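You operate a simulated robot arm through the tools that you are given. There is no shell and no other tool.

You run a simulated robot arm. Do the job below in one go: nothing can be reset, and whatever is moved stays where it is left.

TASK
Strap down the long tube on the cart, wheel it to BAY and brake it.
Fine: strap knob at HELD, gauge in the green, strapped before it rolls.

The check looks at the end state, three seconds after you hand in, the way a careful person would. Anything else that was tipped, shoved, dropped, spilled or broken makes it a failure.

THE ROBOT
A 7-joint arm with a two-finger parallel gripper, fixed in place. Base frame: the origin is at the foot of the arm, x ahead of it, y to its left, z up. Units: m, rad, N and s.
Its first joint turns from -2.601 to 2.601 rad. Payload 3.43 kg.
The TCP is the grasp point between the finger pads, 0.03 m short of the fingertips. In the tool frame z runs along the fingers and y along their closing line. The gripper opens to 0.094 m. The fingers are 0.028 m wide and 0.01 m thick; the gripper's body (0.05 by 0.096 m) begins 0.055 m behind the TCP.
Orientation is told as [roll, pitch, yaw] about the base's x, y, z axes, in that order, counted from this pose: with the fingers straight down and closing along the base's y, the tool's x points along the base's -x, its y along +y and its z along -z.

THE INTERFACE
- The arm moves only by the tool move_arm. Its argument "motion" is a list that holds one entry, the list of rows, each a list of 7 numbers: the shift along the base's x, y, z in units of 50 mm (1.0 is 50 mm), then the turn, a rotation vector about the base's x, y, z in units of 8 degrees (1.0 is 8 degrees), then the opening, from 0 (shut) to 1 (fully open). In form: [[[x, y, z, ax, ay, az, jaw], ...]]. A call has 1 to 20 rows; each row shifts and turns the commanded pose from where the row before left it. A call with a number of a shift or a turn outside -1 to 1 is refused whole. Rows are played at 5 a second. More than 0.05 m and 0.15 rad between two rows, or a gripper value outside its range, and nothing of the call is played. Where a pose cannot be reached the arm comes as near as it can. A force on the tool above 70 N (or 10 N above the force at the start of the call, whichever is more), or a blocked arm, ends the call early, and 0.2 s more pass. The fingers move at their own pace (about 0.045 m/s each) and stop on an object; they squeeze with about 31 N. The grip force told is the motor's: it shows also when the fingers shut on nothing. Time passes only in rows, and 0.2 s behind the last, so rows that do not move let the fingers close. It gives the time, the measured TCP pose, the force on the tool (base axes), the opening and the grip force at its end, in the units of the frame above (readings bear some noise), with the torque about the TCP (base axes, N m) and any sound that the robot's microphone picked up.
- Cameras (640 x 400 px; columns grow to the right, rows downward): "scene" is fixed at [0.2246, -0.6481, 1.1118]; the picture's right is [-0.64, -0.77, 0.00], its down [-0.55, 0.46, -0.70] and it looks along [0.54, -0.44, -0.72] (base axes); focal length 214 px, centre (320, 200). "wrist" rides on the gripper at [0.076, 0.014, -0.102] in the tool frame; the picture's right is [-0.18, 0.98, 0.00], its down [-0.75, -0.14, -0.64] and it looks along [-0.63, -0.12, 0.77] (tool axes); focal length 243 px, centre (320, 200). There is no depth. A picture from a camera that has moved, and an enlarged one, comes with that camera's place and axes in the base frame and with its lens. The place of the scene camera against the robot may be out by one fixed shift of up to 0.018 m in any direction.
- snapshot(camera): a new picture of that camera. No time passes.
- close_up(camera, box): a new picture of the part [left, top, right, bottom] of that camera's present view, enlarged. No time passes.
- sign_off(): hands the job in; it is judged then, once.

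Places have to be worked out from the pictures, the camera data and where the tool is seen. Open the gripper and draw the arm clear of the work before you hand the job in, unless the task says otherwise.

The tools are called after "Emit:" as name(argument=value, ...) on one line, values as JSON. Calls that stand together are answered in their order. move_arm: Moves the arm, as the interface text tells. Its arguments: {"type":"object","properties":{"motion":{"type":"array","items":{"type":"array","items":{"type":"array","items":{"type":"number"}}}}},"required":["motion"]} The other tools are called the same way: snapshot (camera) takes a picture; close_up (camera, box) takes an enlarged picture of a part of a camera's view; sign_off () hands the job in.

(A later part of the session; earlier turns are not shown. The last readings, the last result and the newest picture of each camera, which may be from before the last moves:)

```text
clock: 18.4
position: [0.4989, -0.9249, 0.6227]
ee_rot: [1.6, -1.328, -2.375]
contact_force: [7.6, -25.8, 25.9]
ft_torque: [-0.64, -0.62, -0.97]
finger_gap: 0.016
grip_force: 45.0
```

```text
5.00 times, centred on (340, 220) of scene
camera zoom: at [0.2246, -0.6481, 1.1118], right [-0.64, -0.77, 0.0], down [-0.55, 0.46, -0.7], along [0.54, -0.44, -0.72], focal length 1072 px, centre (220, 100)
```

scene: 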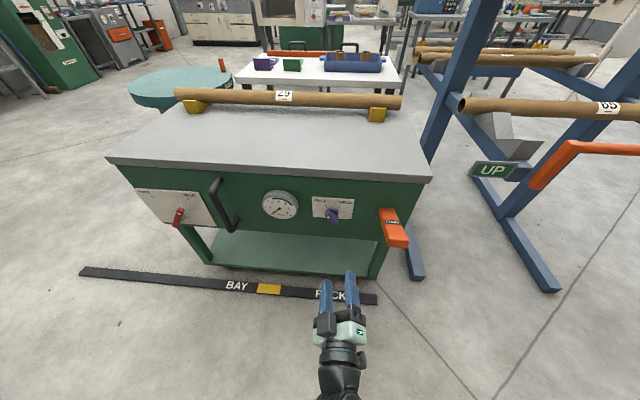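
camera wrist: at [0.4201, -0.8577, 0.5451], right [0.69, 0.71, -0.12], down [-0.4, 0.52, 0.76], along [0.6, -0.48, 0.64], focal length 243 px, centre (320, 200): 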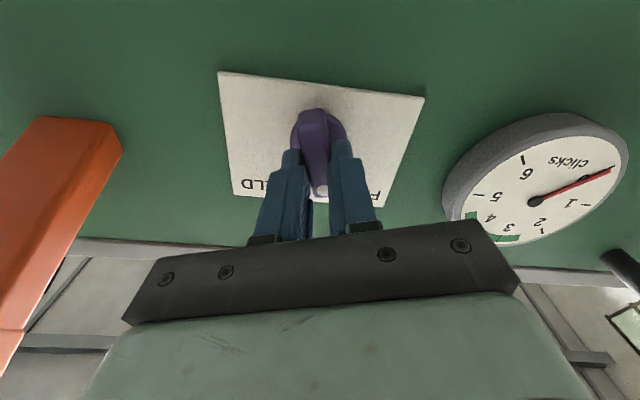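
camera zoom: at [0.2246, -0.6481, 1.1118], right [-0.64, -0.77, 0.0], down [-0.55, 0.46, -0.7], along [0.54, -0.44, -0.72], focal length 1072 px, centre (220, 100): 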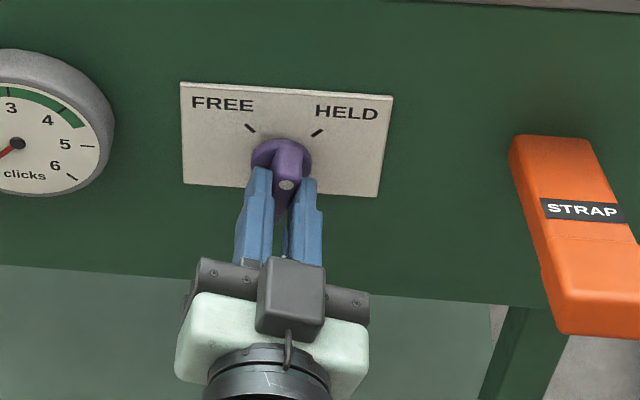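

Turning works (about +14° now), with a moderate off-axis force ~26 N upward. I'll add a small upward correction and turn the remaining ~31° to HELD.

Emit:
move_arm(motion=[[[0, -0.015, 0.03, 0.7, -0.684, 0, 0], [0, -0.01, 0.01, 0.7, -0.684, 0, 0], [0, -0.007, 0.01, 0.7, -0.684, 0, 0], [0, 0, 0, 0.7, -0.684, 0, 0]]])

Emit:
close_up(camera="scene", box=[290, 180, 390, 260])

Emit:
snapshot(camera="wrist")

```text
clock: 19.4
position: [0.4981, -0.9257, 0.6215]
ee_rot: [1.571, -0.785, -2.35]
contact_force: [-6.4, -20.3, 11.8]
ft_torque: [-0.89, 1.24, -0.62]
finger_gap: 0.0177
grip_force: 44.8
```

```text
5.00 times, centred on (340, 220) of scene
camera zoom: at [0.2246, -0.6481, 1.1118], right [-0.64, -0.77, 0.0], down [-0.55, 0.46, -0.7], along [0.54, -0.44, -0.72], focal length 1072 px, centre (220, 100)
```

zoom: 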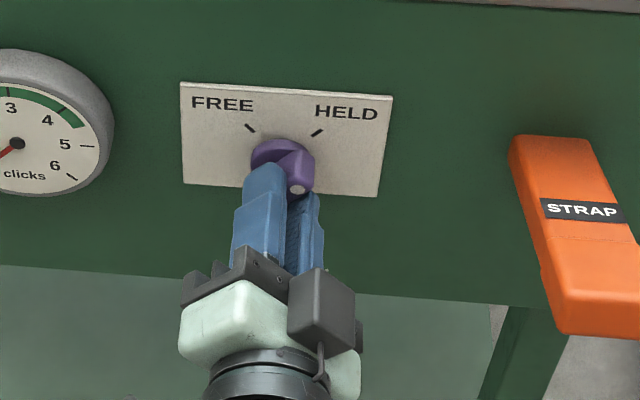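

```text
taken
camera wrist: at [0.4699, -0.8061, 0.5768], right [0.4, 0.4, 0.82], down [-0.9, 0.0, 0.43], along [0.18, -0.91, 0.36], focal length 243 px, centre (320, 200)
```

wrist: 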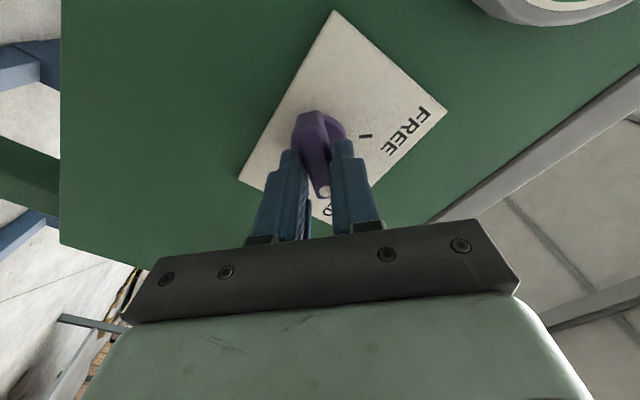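

The tool is at +45°, but the knob lags the pads by several degrees. I'll turn about 12° more to seat it fully at HELD.

Emit:
move_arm(motion=[[[0, 0, 0.01, 0.56, -0.547, 0, 0], [0, 0, 0.01, 0.49, -0.479, 0, 0], [0, 0, 0, 0, 0, 0, 0]]])

Emit:
close_up(camera="scene", box=[290, 180, 390, 260])

Emit:
close_up(camera="wrist", box=[230, 60, 420, 230])

```text
clock: 20.2
position: [0.4988, -0.924, 0.6202]
ee_rot: [1.566, -0.584, -2.345]
contact_force: [-11.6, -3.2, -14.4]
ft_torque: [-0.71, 2.08, -0.25]
finger_gap: 0.0243
grip_force: 45.2
```

```text
5.00 times, centred on (340, 220) of scene
camera zoom: at [0.2246, -0.6481, 1.1118], right [-0.64, -0.77, 0.0], down [-0.55, 0.46, -0.7], along [0.54, -0.44, -0.72], focal length 1072 px, centre (220, 100)
```

zoom: 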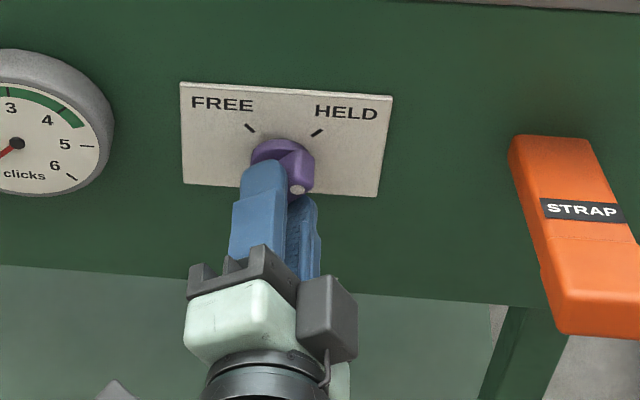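

```text
2.35 times, centred on (325, 145) of wrist
camera zoom: at [0.4758, -0.7998, 0.5899], right [0.27, 0.27, 0.92], down [-0.95, -0.05, 0.3], along [0.13, -0.96, 0.25], focal length 571 px, centre (308, 329)
```

zoom: 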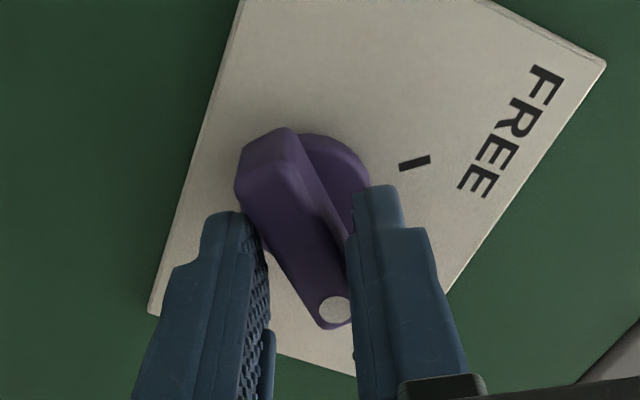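

The knob has stopped turning against a hard stop (pads now yielding), so it should be at HELD. I'll ease back 12°, open, and retreat to inspect it.

Emit:
move_arm(motion=[[[0, 0, 0, -0.56, 0.547, 0, 0], [0, 0, 0, -0.49, 0.479, 0, 0], [0, 0, 0, 0, 0, 0, 0.9], [0, 0, 0, 0, 0, 0, 0.9], [0, 0, 0, 0, 0, 0, 0.9], [0, 0, 0, 0, 0, 0, 0.9], [-0.6, 0.586, 0, 0, 0, 0, 0.9], [-0.6, 0.586, 0, 0, 0, 0, 0.9]]])

Emit:
close_up(camera="scene", box=[250, 170, 450, 295])

Emit:
snapshot(camera="wrist")

```text
clock: 22.0
position: [0.4406, -0.8647, 0.6221]
ee_rot: [1.575, -0.786, -2.348]
contact_force: [-0.5, 1.0, -1.5]
ft_torque: [0.02, -0.05, 0.01]
finger_gap: 0.0848
grip_force: 0.1
```

```text
3.20 times, centred on (350, 232) of scene
camera zoom: at [0.2246, -0.6481, 1.1118], right [-0.64, -0.77, 0.0], down [-0.55, 0.46, -0.7], along [0.54, -0.44, -0.72], focal length 686 px, centre (224, 96)
```

zoom: 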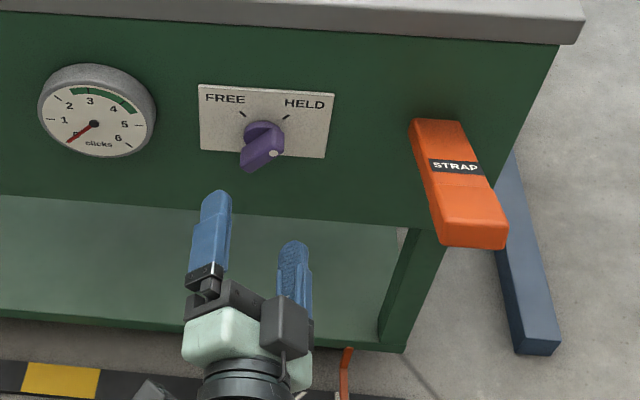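

```text
taken
camera wrist: at [0.4118, -0.7465, 0.5789], right [0.39, 0.41, 0.82], down [-0.9, 0.0, 0.43], along [0.18, -0.91, 0.37], focal length 243 px, centre (320, 200)
```

wrist: 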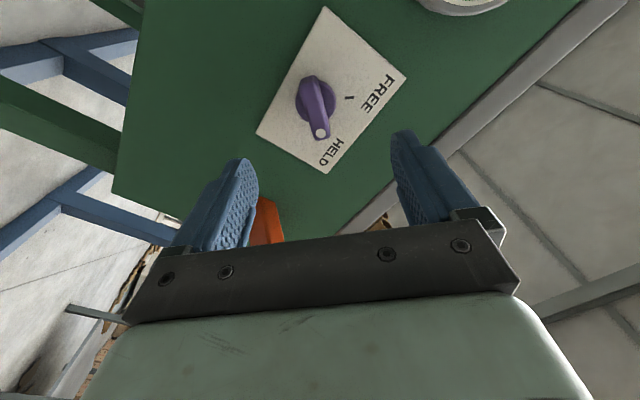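

The purple knob's dot now points at HELD. Next I'll retreat, roll the tool back to level/0°, close the fingers and position them above the STRAP lever (z≈0.76) to pump it from above.

Emit:
move_arm(motion=[[[-0.644, 0.629, 0, 0, 0, 0, 0.5], [-0.644, 0.629, 0, 0, 0, 0, 0], [-0.373, -0.381, 0.46, -0.67, 0.655, 0, 0], [-0.373, -0.381, 0.46, -0.67, 0.655, 0, 0], [-0.373, -0.381, 0.46, -0.67, 0.655, 0, 0], [-0.373, -0.381, 0.46, -0.67, 0.655, 0, 0], [-0.373, -0.381, 0.46, -0.67, 0.655, 0, 0], [-0.373, -0.381, 0.46, -0.67, 0.655, 0, 0]]])

Emit:
snapshot(camera="wrist")

Emit:
close_up(camera="scene", box=[250, 170, 450, 295])

```text
clock: 23.8
position: [0.2645, -0.9183, 0.7598]
ee_rot: [-2.45, -1.567, 1.677]
contact_force: [0.8, 0.5, 0.6]
ft_torque: [-0.02, 0.01, 0.0]
finger_gap: 0.0
grip_force: 31.0
```

```text
taken
camera wrist: at [0.2014, -0.8348, 0.6837], right [0.69, 0.7, 0.18], down [-0.56, 0.35, 0.75], along [0.47, -0.62, 0.63], focal length 243 px, centre (320, 200)
```

wrist: 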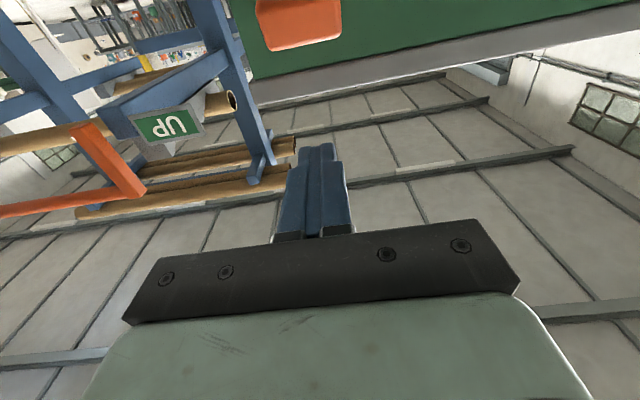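

```text
3.20 times, centred on (350, 232) of scene
camera zoom: at [0.2246, -0.6481, 1.1118], right [-0.64, -0.77, 0.0], down [-0.55, 0.46, -0.7], along [0.54, -0.44, -0.72], focal length 686 px, centre (224, 96)
```

zoom: 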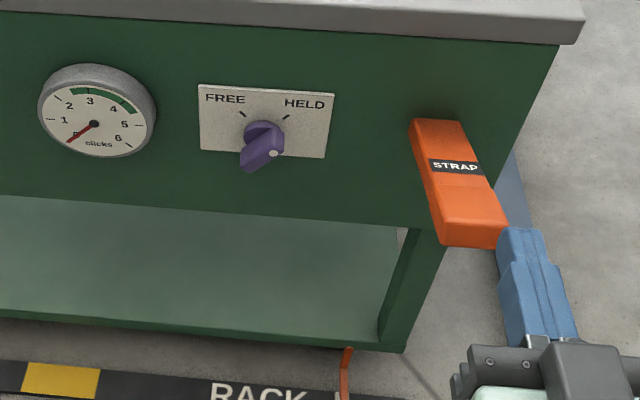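

Knob confirmed at HELD, gauge 0. I'll move the closed fingers forward over the lever end with a slight downward tilt and lower to just above it.

Emit:
move_arm(motion=[[[0.536, -0.524, 0, 0.35, 0.357, 0, 0], [0.536, -0.524, 0, 0.35, 0.357, 0, 0], [0, 0, -0.5, 0, 0, 0, 0]]])

Emit:
close_up(camera="scene", box=[250, 170, 450, 295])

Emit:
snapshot(camera="wrist")

```text
clock: 24.6
position: [0.3189, -0.9704, 0.7357]
ee_rot: [0.003, -1.434, -0.778]
contact_force: [-0.6, -0.1, 0.1]
ft_torque: [-0.01, 0.01, 0.0]
finger_gap: 0.0
grip_force: 31.1
```

```text
3.20 times, centred on (350, 232) of scene
camera zoom: at [0.2246, -0.6481, 1.1118], right [-0.64, -0.77, 0.0], down [-0.55, 0.46, -0.7], along [0.54, -0.44, -0.72], focal length 686 px, centre (224, 96)
```

zoom: 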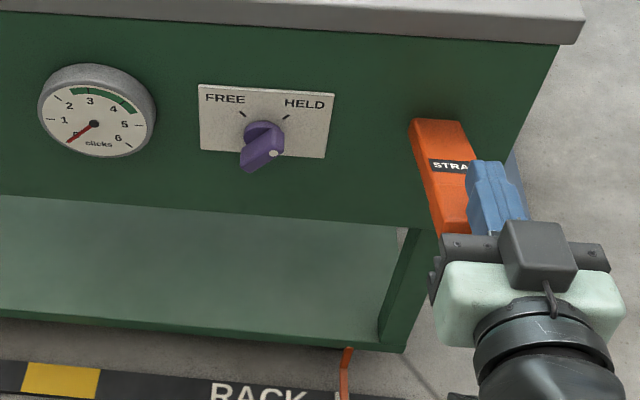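

```text
taken
camera wrist: at [0.2485, -0.8798, 0.6732], right [0.7, 0.69, 0.18], down [-0.48, 0.27, 0.83], along [0.52, -0.68, 0.52], focal length 243 px, centre (320, 200)
```

wrist: 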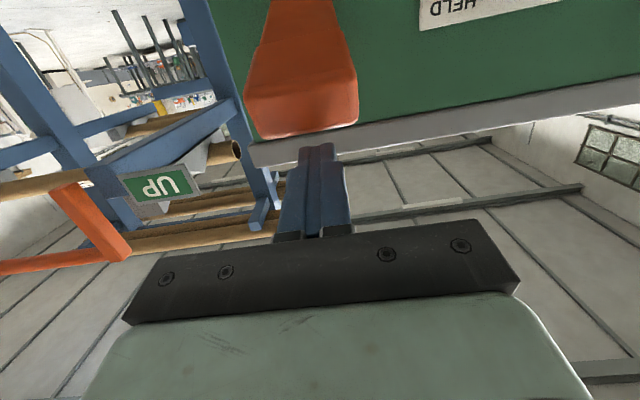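

Fingers are above the lever's end. I'll push down in small steps through the stroke, watching for a click.

Emit:
move_arm(motion=[[[-0.02, -0.02, -0.36, 0, 0, 0, 0], [-0.02, -0.02, -0.36, 0, 0, 0, 0], [-0.02, -0.02, -0.36, 0, 0, 0, 0], [0, 0, -0.36, 0, 0, 0, 0], [0, 0, -0.36, 0, 0, 0, 0], [0, 0, -0.3, 0, 0, 0, 0]]])

Emit:
close_up(camera="scene", box=[250, 170, 450, 295])

```text
clock: 25.3
position: [0.3114, -0.9648, 0.6999]
ee_rot: [0.011, -1.439, -0.781]
contact_force: [-12.2, 16.0, 8.2]
ft_torque: [0.17, 0.26, -0.26]
finger_gap: 0.0
grip_force: 31.0
stopped in row 3: the force on the tool passed its limit at 82 N (the readings are from after the stop); the commanded pose is now the measured one
```

```text
3.20 times, centred on (350, 232) of scene
camera zoom: at [0.2246, -0.6481, 1.1118], right [-0.64, -0.77, 0.0], down [-0.55, 0.46, -0.7], along [0.54, -0.44, -0.72], focal length 686 px, centre (224, 96)
```

zoom: 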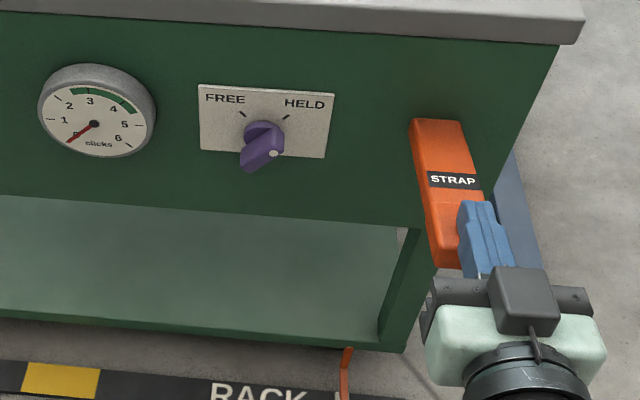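

The stroke jammed at 82 N: the lever end was riding against the stepped part of the fingers (outward push), gauge still 0. I'll lift off, pitch the tool ~35° further down so only the fingertips touch the lever's top.

Emit:
move_arm(motion=[[[0, 0, 0.7, 0, 0, 0, 0], [0.03, -0.03, 0.5, 0.612, 0.626, 0, 0], [0.03, -0.03, 0, 0.612, 0.626, 0, 0], [0.03, -0.03, 0, 0.612, 0.626, 0, 0], [0.03, -0.03, 0, 0.612, 0.626, 0, 0], [0.03, -0.03, 0, 0.612, 0.626, 0, 0]]])

Emit:
snapshot(camera="wrist")

Emit:
close_up(camera="scene", box=[250, 170, 450, 295])

```text
clock: 26.7
position: [0.3213, -0.975, 0.7582]
ee_rot: [0.005, -0.822, -0.775]
contact_force: [0.3, -0.5, -0.2]
ft_torque: [-0.02, 0.02, 0.0]
finger_gap: 0.0
grip_force: 31.4
```

```text
taken
camera wrist: at [0.239, -0.8735, 0.7707], right [0.78, 0.62, 0.14], down [-0.07, -0.13, 0.99], along [0.63, -0.78, -0.06], focal length 243 px, centre (320, 200)
```

wrist: 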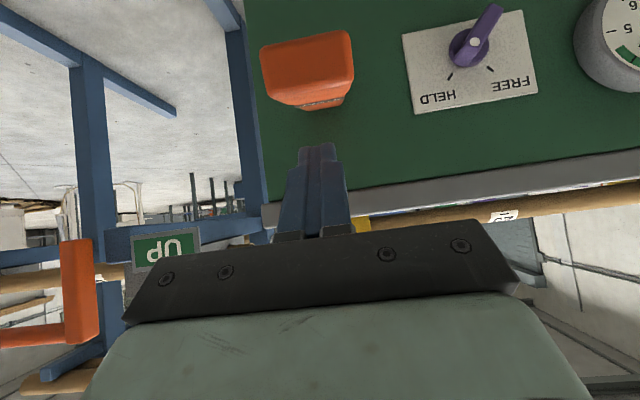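

```text
3.20 times, centred on (350, 232) of scene
camera zoom: at [0.2246, -0.6481, 1.1118], right [-0.64, -0.77, 0.0], down [-0.55, 0.46, -0.7], along [0.54, -0.44, -0.72], focal length 686 px, centre (224, 96)
```

zoom: 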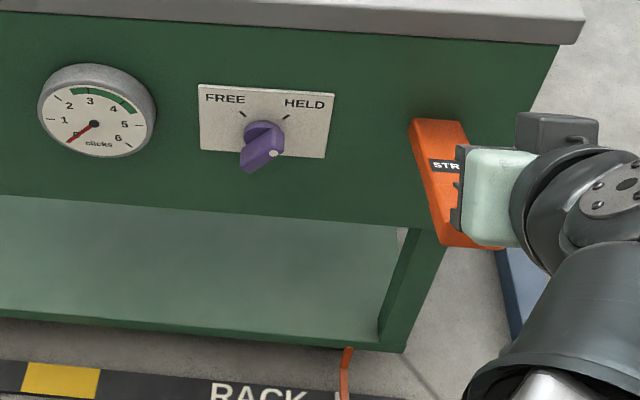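

The lever is back at rest and the fingertips (pointing ~43° down) are above it. Pushing down again in small steps.

Emit:
move_arm(motion=[[[0, 0, -0.4, 0, 0, 0, 0], [0, 0, -0.36, 0, 0, 0, 0], [0, 0, -0.36, 0, 0, 0, 0], [0, 0, -0.3, 0, 0, 0, 0], [0, 0, -0.3, 0, 0, 0, 0], [0, 0, -0.3, 0, 0, 0, 0]]])

Emit:
close_up(camera="scene", box=[250, 170, 450, 295])

Emit:
snapshot(camera="wrist")

```text
clock: 28.1
position: [0.3194, -0.9744, 0.6542]
ee_rot: [0.003, -0.825, -0.776]
contact_force: [1.3, -0.2, 7.7]
ft_torque: [-0.05, -0.13, 0.03]
finger_gap: 0.0002
grip_force: 30.7
```

```text
3.20 times, centred on (350, 232) of scene
camera zoom: at [0.2246, -0.6481, 1.1118], right [-0.64, -0.77, 0.0], down [-0.55, 0.46, -0.7], along [0.54, -0.44, -0.72], focal length 686 px, centre (224, 96)
```

zoom: 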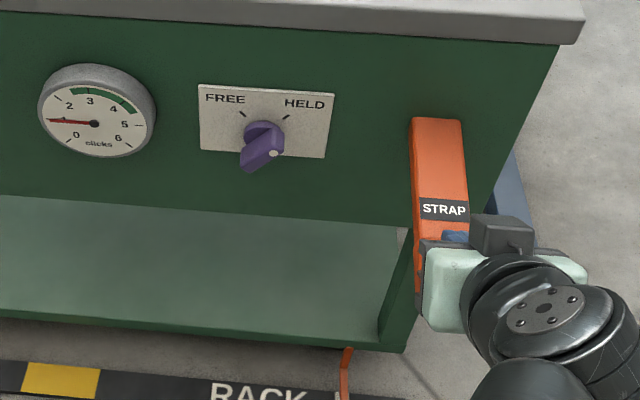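

```text
taken
camera wrist: at [0.2394, -0.8731, 0.6682], right [0.78, 0.62, 0.14], down [-0.07, -0.13, 0.99], along [0.63, -0.78, -0.06], focal length 243 px, centre (320, 200)
```

wrist: 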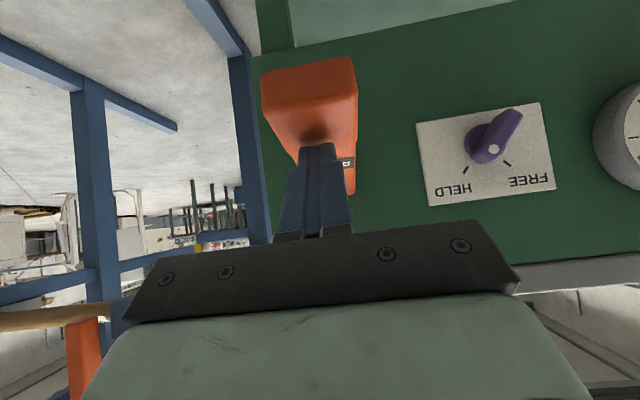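

The gauge now reads 1: one full stroke gives one click. I'll raise to let the lever return, and check the count holds.

Emit:
move_arm(motion=[[[0, 0, 0.5, 0, 0, 0, 0], [0, 0, 0.5, 0, 0, 0, 0], [0, 0, 0.5, 0, 0, 0, 0], [0, 0, 0.48, 0, 0, 0, 0]]])

Emit:
close_up(camera="scene", box=[250, 170, 450, 295])

```text
clock: 29.1
position: [0.3206, -0.9747, 0.754]
ee_rot: [0.006, -0.823, -0.775]
contact_force: [0.4, 0.0, -0.6]
ft_torque: [0.01, 0.01, 0.01]
finger_gap: 0.0004
grip_force: 31.4
```

```text
3.20 times, centred on (350, 232) of scene
camera zoom: at [0.2246, -0.6481, 1.1118], right [-0.64, -0.77, 0.0], down [-0.55, 0.46, -0.7], along [0.54, -0.44, -0.72], focal length 686 px, centre (224, 96)
```

zoom: 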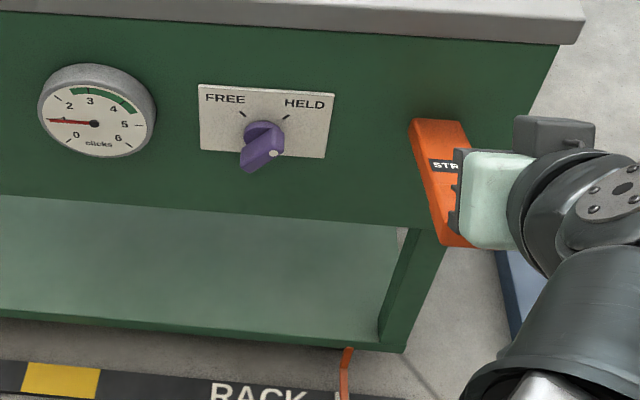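

The count held at 1 with the lever back up. I'll do the second stroke (down and up) and check the gauge.

Emit:
move_arm(motion=[[[0, 0, -0.4, 0, 0, 0, 0], [0, 0, -0.36, 0, 0, 0, 0], [0, 0, -0.36, 0, 0, 0, 0], [0, 0, -0.3, 0, 0, 0, 0], [0, 0, -0.3, 0, 0, 0, 0], [0, 0, -0.28, 0, 0, 0, 0], [0, 0, 0.5, 0, 0, 0, 0], [0, 0, 0.5, 0, 0, 0, 0], [0, 0, 0.5, 0, 0, 0, 0], [0, 0, 0.5, 0, 0, 0, 0]]])

Emit:
close_up(camera="scene", box=[250, 170, 450, 295])

```text
clock: 31.3
position: [0.3211, -0.9744, 0.757]
ee_rot: [0.006, -0.825, -0.777]
contact_force: [-0.7, -0.1, 0.7]
ft_torque: [-0.02, 0.0, 0.02]
finger_gap: 0.0002
grip_force: 31.3
```

```text
3.20 times, centred on (350, 232) of scene
camera zoom: at [0.2246, -0.6481, 1.1118], right [-0.64, -0.77, 0.0], down [-0.55, 0.46, -0.7], along [0.54, -0.44, -0.72], focal length 686 px, centre (224, 96)
```

zoom: 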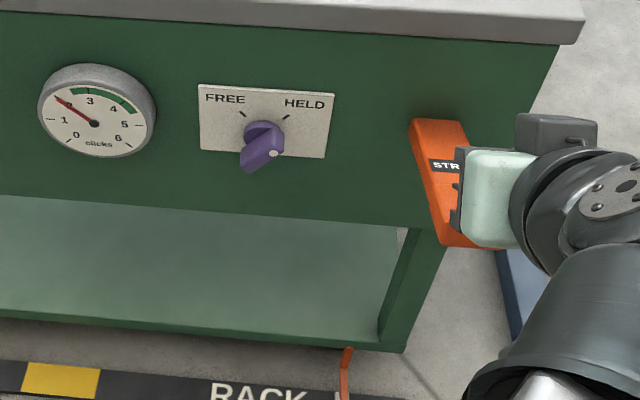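

The gauge now reads 2. Third stroke, same motion.

Emit:
move_arm(motion=[[[0, 0, -0.46, 0, 0, 0, 0], [0, 0, -0.36, 0, 0, 0, 0], [0, 0, -0.36, 0, 0, 0, 0], [0, 0, -0.3, 0, 0, 0, 0], [0, 0, -0.3, 0, 0, 0, 0], [0, 0, -0.28, 0, 0, 0, 0], [0, 0, 0.5, 0, 0, 0, 0], [0, 0, 0.5, 0, 0, 0, 0], [0, 0, 0.5, 0, 0, 0, 0], [0, 0, 0.5, 0, 0, 0, 0]]])

Emit:
close_up(camera="scene", box=[250, 180, 330, 230])

Emit:
snapshot(camera="scene")

```text
clock: 33.5
position: [0.3204, -0.9748, 0.7536]
ee_rot: [0.005, -0.824, -0.774]
contact_force: [-0.4, -0.3, 0.3]
ft_torque: [-0.04, 0.03, 0.03]
finger_gap: 0.0
grip_force: 31.3
```

```text
8.00 times, centred on (290, 205) of scene
camera zoom: at [0.2246, -0.6481, 1.1118], right [-0.64, -0.77, 0.0], down [-0.55, 0.46, -0.7], along [0.54, -0.44, -0.72], focal length 1716 px, centre (560, 160)
```

zoom: 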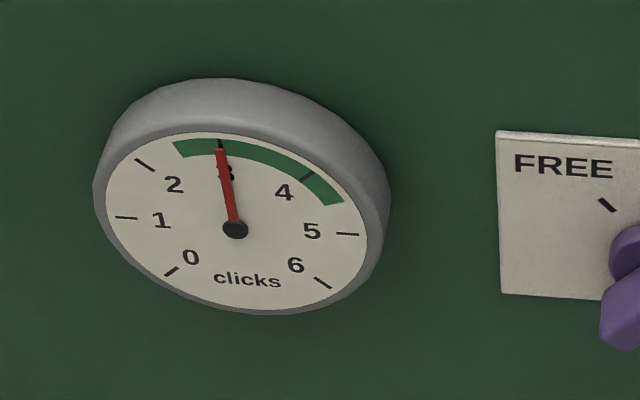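

```text
taken
```

scene: 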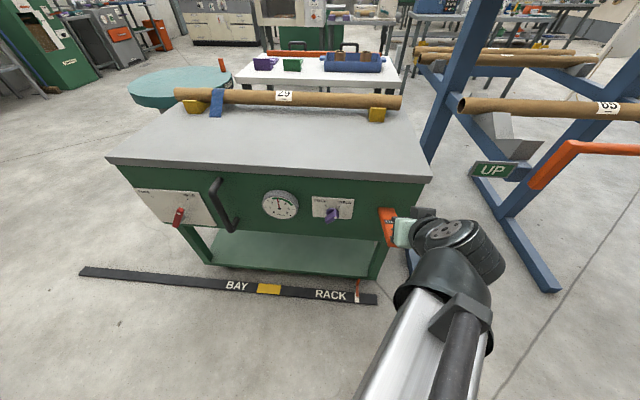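

The gauge reads 3, squarely in the green, and a blue strap now lies over the tube. Next I'll withdraw from the lever and cross to the left side of the panel to view the red brake lever and handle.

Emit:
move_arm(motion=[[[0, 0, 0.5, 0, 0, 0, 0], [-0.62, 0.606, 0.2, 0, 0, 0, 0], [-0.62, 0.606, 0.2, 0, 0, 0, 0], [-0.62, 0.606, 0, 0, 0, 0, 0], [0.64, 0.656, 0, 0, 0, 0, 0], [0.64, 0.656, 0, 0, 0, 0, 0], [0.64, 0.656, 0, 0, 0, 0, 0], [0.64, 0.656, 0, 0, 0, 0, 0], [0.64, 0.656, 0, 0, 0, 0, 0], [0.64, 0.656, 0, 0, 0, 0, 0], [0.64, 0.656, 0, 0, 0, 0, 0], [0.64, 0.656, 0, 0, 0, 0, 0], [0.64, 0.656, 0, 0, 0, 0, 0], [0.64, 0.656, 0, 0, 0, 0, 0], [0.64, 0.656, -0.3, 0, 0, 0, 0], [0.64, 0.656, -0.3, 0, 0, 0, 0]]])

Emit:
snapshot(camera="wrist")

Emit:
snapshot(camera="scene")

```text
clock: 36.9
position: [0.6122, -0.4918, 0.7685]
ee_rot: [0.003, -0.826, -0.777]
contact_force: [0.2, -0.2, 0.9]
ft_torque: [-0.05, 0.05, 0.01]
finger_gap: 0.0
grip_force: 31.1
```

```text
taken
camera wrist: at [0.5311, -0.3908, 0.7811], right [0.78, 0.62, 0.14], down [-0.07, -0.13, 0.99], along [0.63, -0.78, -0.06], focal length 243 px, centre (320, 200)
```

wrist: 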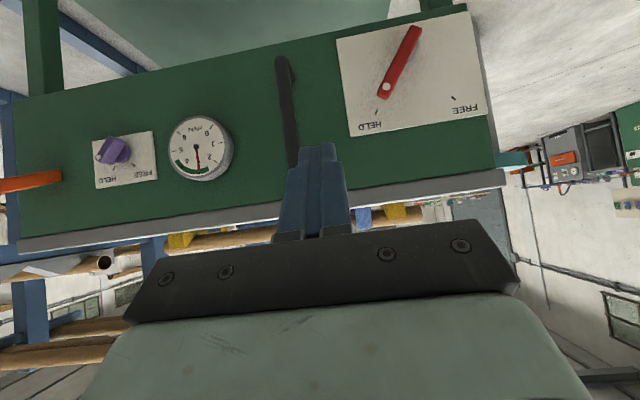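

```text
taken
```

scene: 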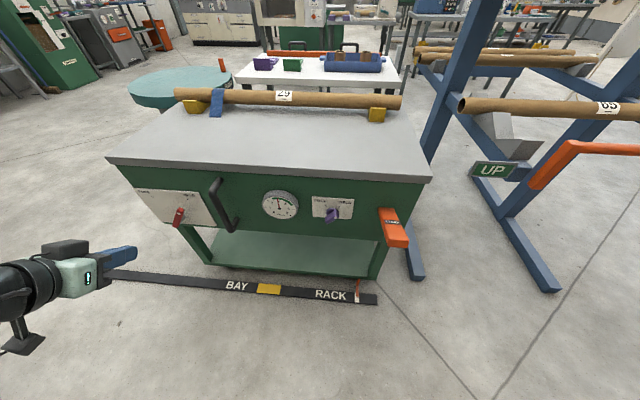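

Emit:
close_up(camera="wrist", box=[250, 0, 510, 180])

Emit:
close_up(camera="scene", box=[110, 60, 290, 160])

```text
2.22 times, centred on (380, 90) of wrist
camera zoom: at [0.5311, -0.3908, 0.7811], right [0.78, 0.62, 0.14], down [-0.07, -0.13, 0.99], along [0.63, -0.78, -0.06], focal length 539 px, centre (187, 444)
```

zoom: 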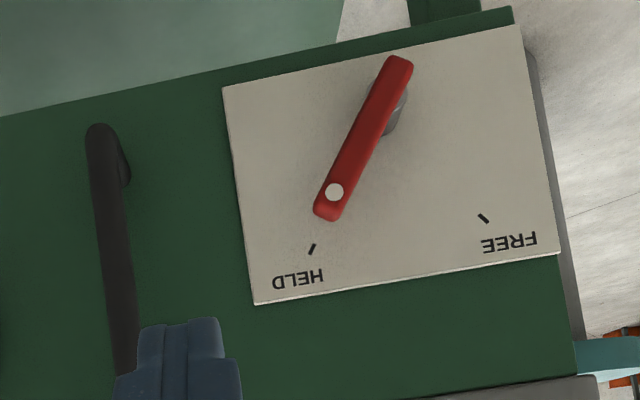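

```text
3.56 times, centred on (200, 110) of scene
camera zoom: at [0.2246, -0.6481, 1.1118], right [-0.64, -0.77, 0.0], down [-0.55, 0.46, -0.7], along [0.54, -0.44, -0.72], focal length 763 px, centre (747, 520)
```

zoom: 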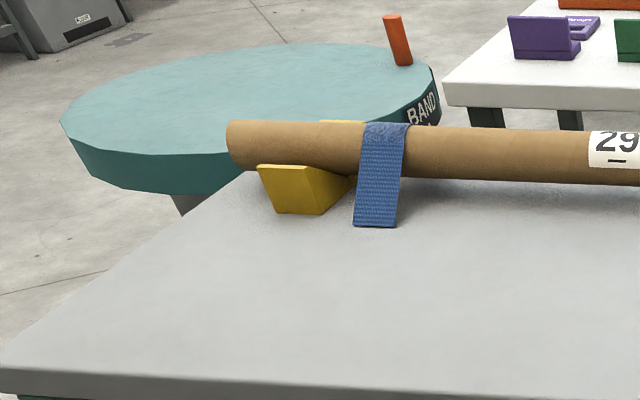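

Red lever triangulated: pivot at t≈0.215, z≈0.547, bar ~0.095 m long, leaning 35° toward HELD, front at n≈-1.005. The cart must travel about 0.44 m, which puts the brake lever far out (~1.2 m), so before unlocking anything I'll test the arm's reach there in free air.

Emit:
move_arm(motion=[[[0.643, 0.658, -0.171, -0.266, -0.272, 0.223, 0], [0.643, 0.658, -0.171, -0.266, -0.272, 0.223, 0], [0.643, 0.658, -0.171, -0.266, -0.272, 0.223, 0], [0.643, 0.658, -0.171, -0.266, -0.272, 0.223, 0], [0.643, 0.658, -0.171, -0.266, -0.272, 0.223, 0], [0.643, 0.658, -0.171, -0.266, -0.272, 0.223, 0], [0.643, 0.658, -0.171, -0.266, -0.272, 0.223, 0], [0.643, 0.658, -0.171, -0.266, -0.272, 0.223, 0], [0.643, 0.658, -0.171, -0.266, -0.272, 0.223, 0], [0.643, 0.658, -0.171, -0.266, -0.272, 0.223, 0], [0.643, 0.658, -0.171, -0.266, -0.272, 0.223, 0], [0.643, 0.658, -0.171, -0.266, -0.272, 0.223, 0], [0.643, 0.658, -0.171, -0.266, -0.272, 0.223, 0], [0.643, 0.658, -0.171, -0.266, -0.272, 0.223, 0]]])

Emit:
snapshot(camera="scene")

Emit:
snapshot(camera="wrist")

```text
clock: 39.9
position: [1.0621, -0.0301, 0.6469]
ee_rot: [-1.441, -1.418, 1.067]
contact_force: [-0.7, -0.2, 0.5]
ft_torque: [0.01, 0.02, -0.02]
finger_gap: 0.0002
grip_force: 31.4
```

```text
taken
```

scene: 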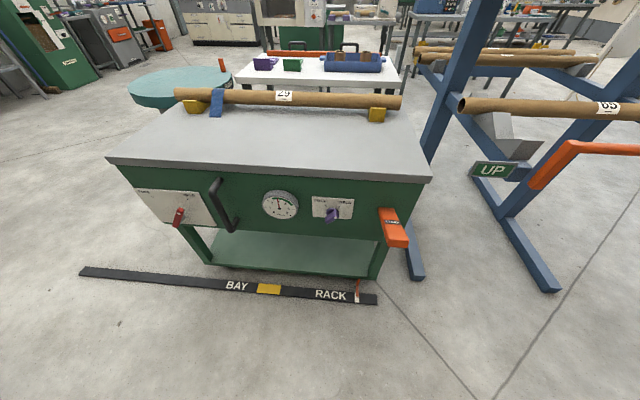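

```text
taken
camera wrist: at [0.966, 0.0135, 0.5701], right [0.37, 0.93, 0.03], down [-0.59, 0.21, 0.78], along [0.72, -0.31, 0.63], focal length 243 px, centre (320, 200)
```

wrist: 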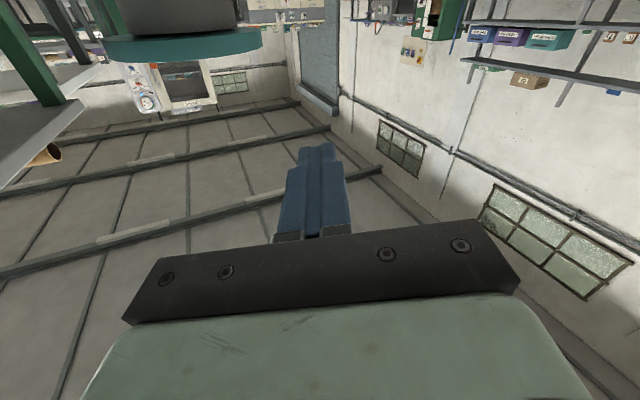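

That pose is fine (radius 1.06). Now I'll extend toward the future brake lever spot (1.218, -0.184, 0.60), currently empty air, to check the reach limit.

Emit:
move_arm(motion=[[[0.624, -0.616, -0.188, 0, 0, 0, 0], [0.624, -0.616, -0.188, 0, 0, 0, 0], [0.624, -0.616, -0.188, 0, 0, 0, 0], [0.624, -0.616, -0.188, 0, 0, 0, 0], [0.624, -0.616, -0.188, 0, 0, 0, 0]]])

Emit:
snapshot(camera="scene")

```text
clock: 41.1
position: [1.2192, -0.1825, 0.5991]
ee_rot: [-1.437, -1.419, 1.06]
contact_force: [-0.4, -0.1, -0.4]
ft_torque: [-0.01, 0.01, 0.03]
finger_gap: 0.0
grip_force: 31.0
```

```text
taken
```

scene: 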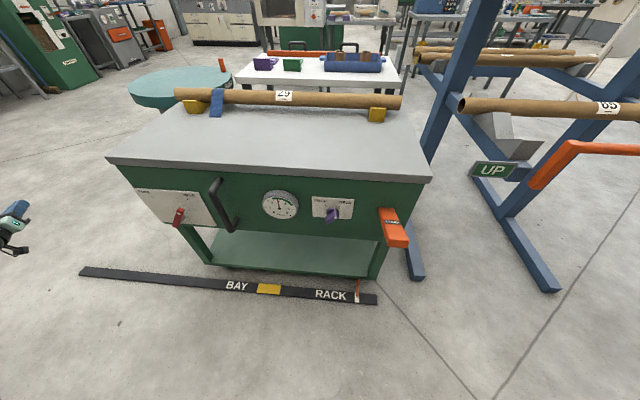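

Reach is confirmed at the future brake position. Now I'll go back to the red lever at its present place: pre-push point right of the lever (t≈0.125, n≈-0.85, z≈0.59), tool level and facing the panel.

Emit:
move_arm(motion=[[[-0.624, 0.616, 0.188, 0, 0, 0, 0], [-0.624, 0.616, 0.188, 0, 0, 0, 0], [-0.624, 0.616, 0.188, 0, 0, 0, 0], [-0.624, 0.616, 0.188, 0, 0, 0, 0], [-0.624, 0.616, 0.188, 0, 0, 0, 0], [-0.564, -0.73, -0.088, 0.071, -0.046, -0.217, 0], [-0.564, -0.73, -0.088, 0.071, -0.046, -0.217, 0], [-0.564, -0.73, -0.088, 0.071, -0.046, -0.217, 0], [-0.564, -0.73, -0.088, 0.071, -0.046, -0.217, 0], [-0.564, -0.73, -0.088, 0.071, -0.046, -0.217, 0], [-0.564, -0.73, -0.088, 0.071, -0.046, -0.217, 0], [-0.564, -0.73, -0.088, 0.071, -0.046, -0.217, 0], [-0.564, -0.73, -0.088, 0.071, -0.046, -0.217, 0], [-0.564, -0.73, -0.088, 0.071, -0.046, -0.217, 0], [-0.564, -0.73, -0.088, 0.071, -0.046, -0.217, 0], [-0.564, -0.73, -0.088, 0.071, -0.046, -0.217, 0], [-0.564, -0.73, -0.088, 0.071, -0.046, -0.217, 0], [-0.564, -0.73, -0.088, 0.071, -0.046, -0.217, 0]]])

Emit:
snapshot(camera="wrist")

Emit:
snapshot(camera="scene")

```text
clock: 44.9
position: [0.6952, -0.5026, 0.5891]
ee_rot: [0.058, -1.547, -0.834]
contact_force: [-1.1, -0.6, 0.3]
ft_torque: [0.03, 0.0, 0.01]
finger_gap: 0.0001
grip_force: 31.0
```

```text
taken
camera wrist: at [0.6311, -0.418, 0.5139], right [0.69, 0.7, 0.19], down [-0.55, 0.34, 0.77], along [0.47, -0.63, 0.61], focal length 243 px, centre (320, 200)
```

wrist: 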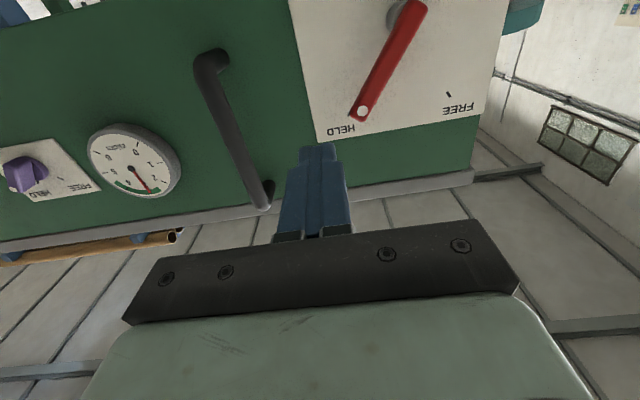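

```text
taken
```

scene: 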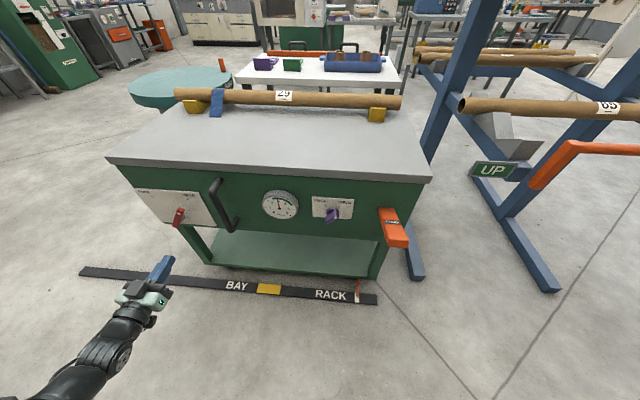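

The red dot appears exactly where predicted. I'll advance the closed fingers to the right of the brake lever (n≈-1.0, t≈0.12, z≈0.585).

Emit:
move_arm(motion=[[[0.5225, -0.5525, -0.02, 0, 0, 0, 0], [0.5225, -0.5525, -0.02, 0, 0, 0, 0], [0.5225, -0.5525, -0.02, 0, 0, 0, 0], [0.5225, -0.5525, -0.02, 0, 0, 0, 0]]])

Emit:
snapshot(camera="wrist")

Emit:
close_up(camera="scene", box=[110, 160, 290, 260])

```text
clock: 45.9
position: [0.8045, -0.6079, 0.5869]
ee_rot: [0.066, -1.548, -0.847]
contact_force: [0.0, 0.5, -0.1]
ft_torque: [0.04, 0.02, 0.0]
finger_gap: 0.0
grip_force: 31.0
out of reach, approached as far as the arm can: row 2, 4
```

```text
taken
camera wrist: at [0.7405, -0.5227, 0.5118], right [0.69, 0.7, 0.19], down [-0.54, 0.34, 0.77], along [0.47, -0.63, 0.61], focal length 243 px, centre (320, 200)
```

wrist: 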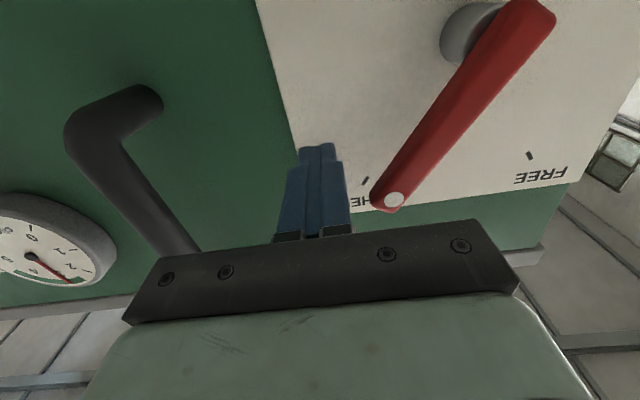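

```text
3.56 times, centred on (200, 210) of scene
camera zoom: at [0.2246, -0.6481, 1.1118], right [-0.64, -0.77, 0.0], down [-0.55, 0.46, -0.7], along [0.54, -0.44, -0.72], focal length 763 px, centre (747, 164)
```

zoom: 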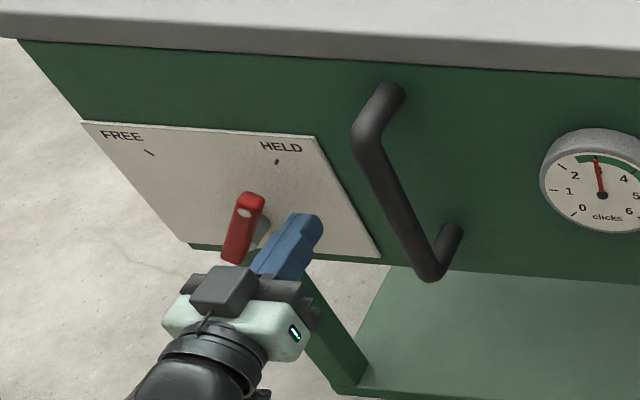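

The fingers are in place to the right of the red lever, clear of the handle. I'll push toward FREE (leftwards) in small steps, adding a bit of roll for joint margin.

Emit:
move_arm(motion=[[[0.168, 0.172, 0, 0.715, -0.699, 0, 0], [0.168, 0.172, 0, 0.6, -0.586, 0, 0], [0.168, 0.172, 0.12, 0, 0, 0, 0], [0.168, 0.172, 0.16, 0, 0, 0, 0], [0.168, 0.172, 0.16, 0, 0, 0, 0]]])

Emit:
close_up(camera="scene", box=[110, 160, 290, 260])

Emit:
snapshot(camera="wrist")

```text
clock: 47.1
position: [0.8581, -0.552, 0.6145]
ee_rot: [1.502, -1.311, -2.266]
contact_force: [-0.5, -0.3, 0.5]
ft_torque: [-0.02, -0.01, 0.02]
finger_gap: 0.0
grip_force: 30.8
out of reach, approached as far as the arm can: row 2
```

```text
3.56 times, centred on (200, 210) of scene
camera zoom: at [0.2246, -0.6481, 1.1118], right [-0.64, -0.77, 0.0], down [-0.55, 0.46, -0.7], along [0.54, -0.44, -0.72], focal length 763 px, centre (747, 164)
```

zoom: 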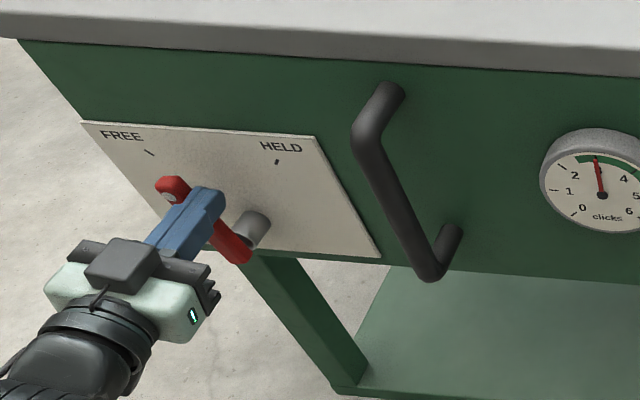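

```text
taken
camera wrist: at [0.8054, -0.4545, 0.5464], right [0.63, 0.65, 0.43], down [-0.68, 0.2, 0.7], along [0.37, -0.74, 0.57], focal length 243 px, centre (320, 200)
```

wrist: 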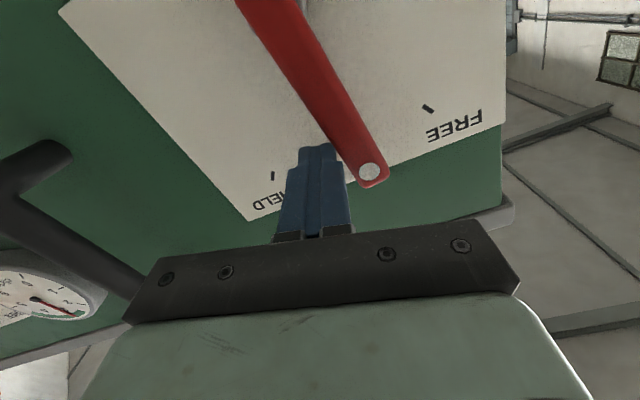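

The lever swung easily past upright toward FREE. I'll push the remaining few centimetres to the FREE stop.

Emit:
move_arm(motion=[[[0.14, 0.143, 0.02, 0, 0, 0, 0], [0.14, 0.143, 0, 0, 0, 0, 0], [0.14, 0.143, 0, 0, 0, 0, 0]]])

Emit:
close_up(camera="scene", box=[110, 160, 290, 260])

Emit:
snapshot(camera="wrist")

```text
clock: 47.9
position: [0.8793, -0.5331, 0.6169]
ee_rot: [1.501, -1.313, -2.265]
contact_force: [-0.1, 0.7, 0.0]
ft_torque: [0.01, 0.02, -0.01]
finger_gap: 0.0001
grip_force: 31.3
```

```text
3.56 times, centred on (200, 210) of scene
camera zoom: at [0.2246, -0.6481, 1.1118], right [-0.64, -0.77, 0.0], down [-0.55, 0.46, -0.7], along [0.54, -0.44, -0.72], focal length 763 px, centre (747, 164)
```

zoom: 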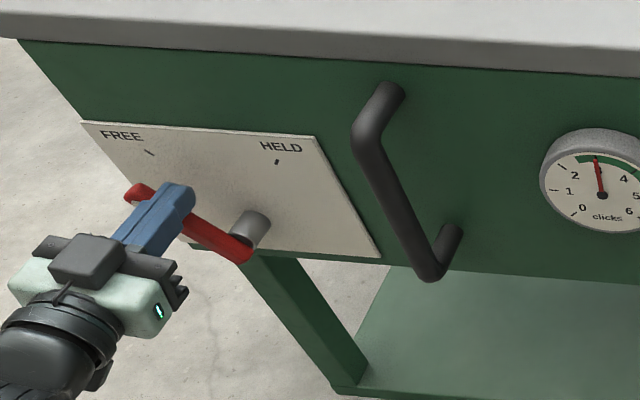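

```text
taken
camera wrist: at [0.8261, -0.4349, 0.5477], right [0.63, 0.65, 0.43], down [-0.68, 0.2, 0.7], along [0.37, -0.74, 0.57], focal length 243 px, centre (320, 200)
```

wrist: 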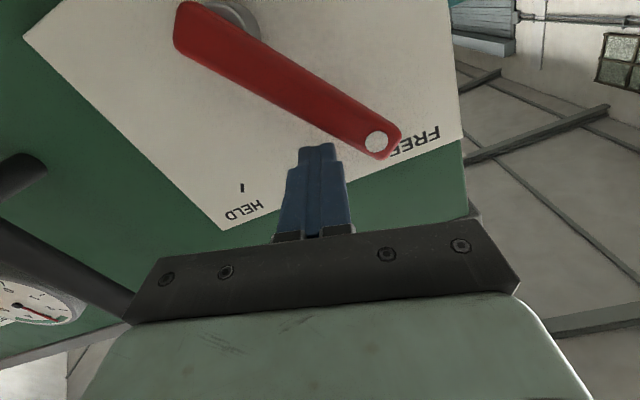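

No force remains, and the lever points at FREE (it seems to have snapped over). I'll back off along the panel normal and verify.

Emit:
move_arm(motion=[[[-0.65, 0.635, 0, 0, 0, 0, 0], [-0.65, 0.635, 0, 0, 0, 0, 0], [-0.65, 0.635, 0, 0, 0, 0, 0]]])

Emit:
close_up(camera="scene", box=[110, 160, 290, 260])

Emit:
snapshot(camera="wrist")

Emit:
snapshot(camera="scene")

```text
clock: 48.7
position: [0.7817, -0.4378, 0.6172]
ee_rot: [1.499, -1.312, -2.266]
contact_force: [-0.9, 0.9, -0.7]
ft_torque: [0.02, 0.01, 0.01]
finger_gap: 0.0
grip_force: 30.6
```

```text
3.56 times, centred on (200, 210) of scene
camera zoom: at [0.2246, -0.6481, 1.1118], right [-0.64, -0.77, 0.0], down [-0.55, 0.46, -0.7], along [0.54, -0.44, -0.72], focal length 763 px, centre (747, 164)
```

zoom: 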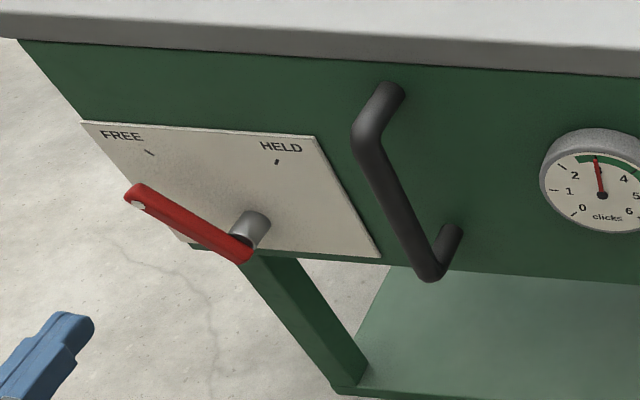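

```text
taken
camera wrist: at [0.7296, -0.3402, 0.5479], right [0.63, 0.65, 0.43], down [-0.68, 0.2, 0.7], along [0.37, -0.74, 0.57], focal length 243 px, centre (320, 200)
```

wrist: 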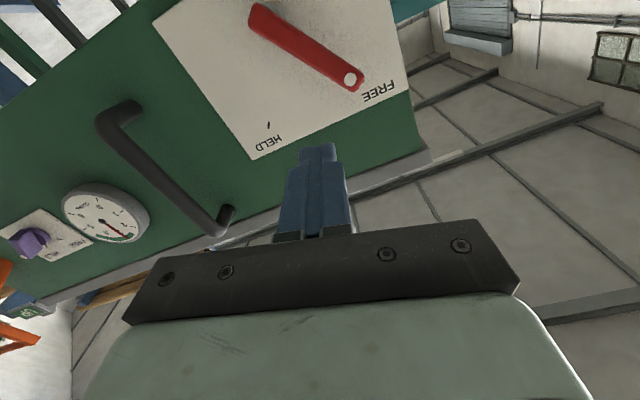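

```text
taken
```

scene: 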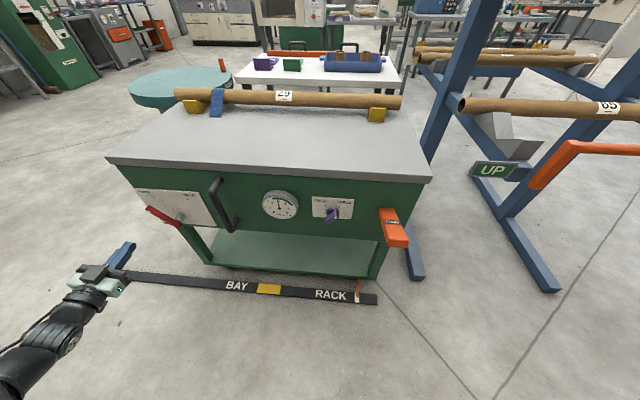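

The brake lever is at FREE, the cart hasn't moved, gauge still 3. Next I'll position the open gripper in front of the black handle (t≈0.018, z≈0.63).

Emit:
move_arm(motion=[[[-0.558, -0.657, 0.052, -0.143, 0.14, 0, 0.9], [-0.558, -0.657, 0.052, -0.143, 0.14, 0, 0.9], [-0.558, -0.657, 0.052, -0.143, 0.14, 0, 0.9], [-0.558, -0.657, 0.052, -0.143, 0.14, 0, 0.9], [-0.558, -0.657, 0.052, -0.143, 0.14, 0, 0.9]]])

Emit:
snapshot(camera="wrist")

Emit:
close_up(camera="scene", box=[150, 160, 330, 260])

```text
clock: 49.9
position: [0.6967, -0.5485, 0.6451]
ee_rot: [1.325, -1.451, -2.127]
contact_force: [0.8, -0.1, -0.5]
ft_torque: [-0.01, 0.01, 0.03]
finger_gap: 0.0848
grip_force: 0.1
out of reach, approached as far as the arm can: row 2, 3, 4, 5
```

```text
taken
camera wrist: at [0.6399, -0.4559, 0.5719], right [0.69, 0.66, 0.3], down [-0.59, 0.29, 0.75], along [0.41, -0.7, 0.59], focal length 243 px, centre (320, 200)
```

wrist: 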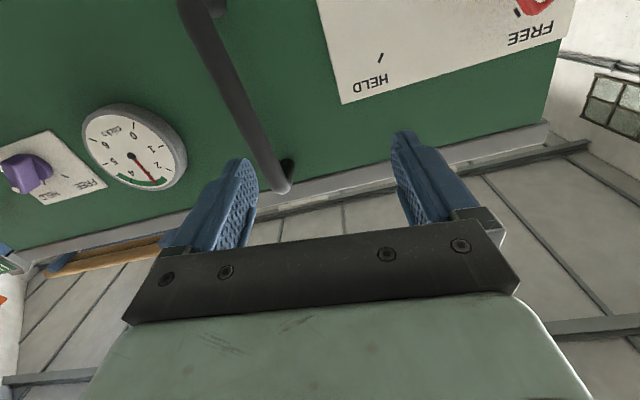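

```text
3.56 times, centred on (240, 210) of scene
camera zoom: at [0.2246, -0.6481, 1.1118], right [-0.64, -0.77, 0.0], down [-0.55, 0.46, -0.7], along [0.54, -0.44, -0.72], focal length 763 px, centre (604, 164)
```

zoom: 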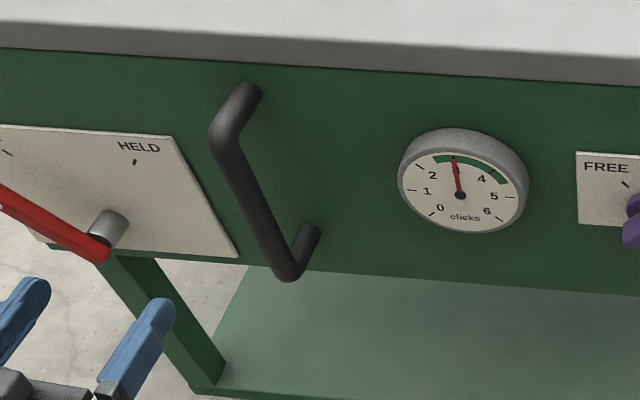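

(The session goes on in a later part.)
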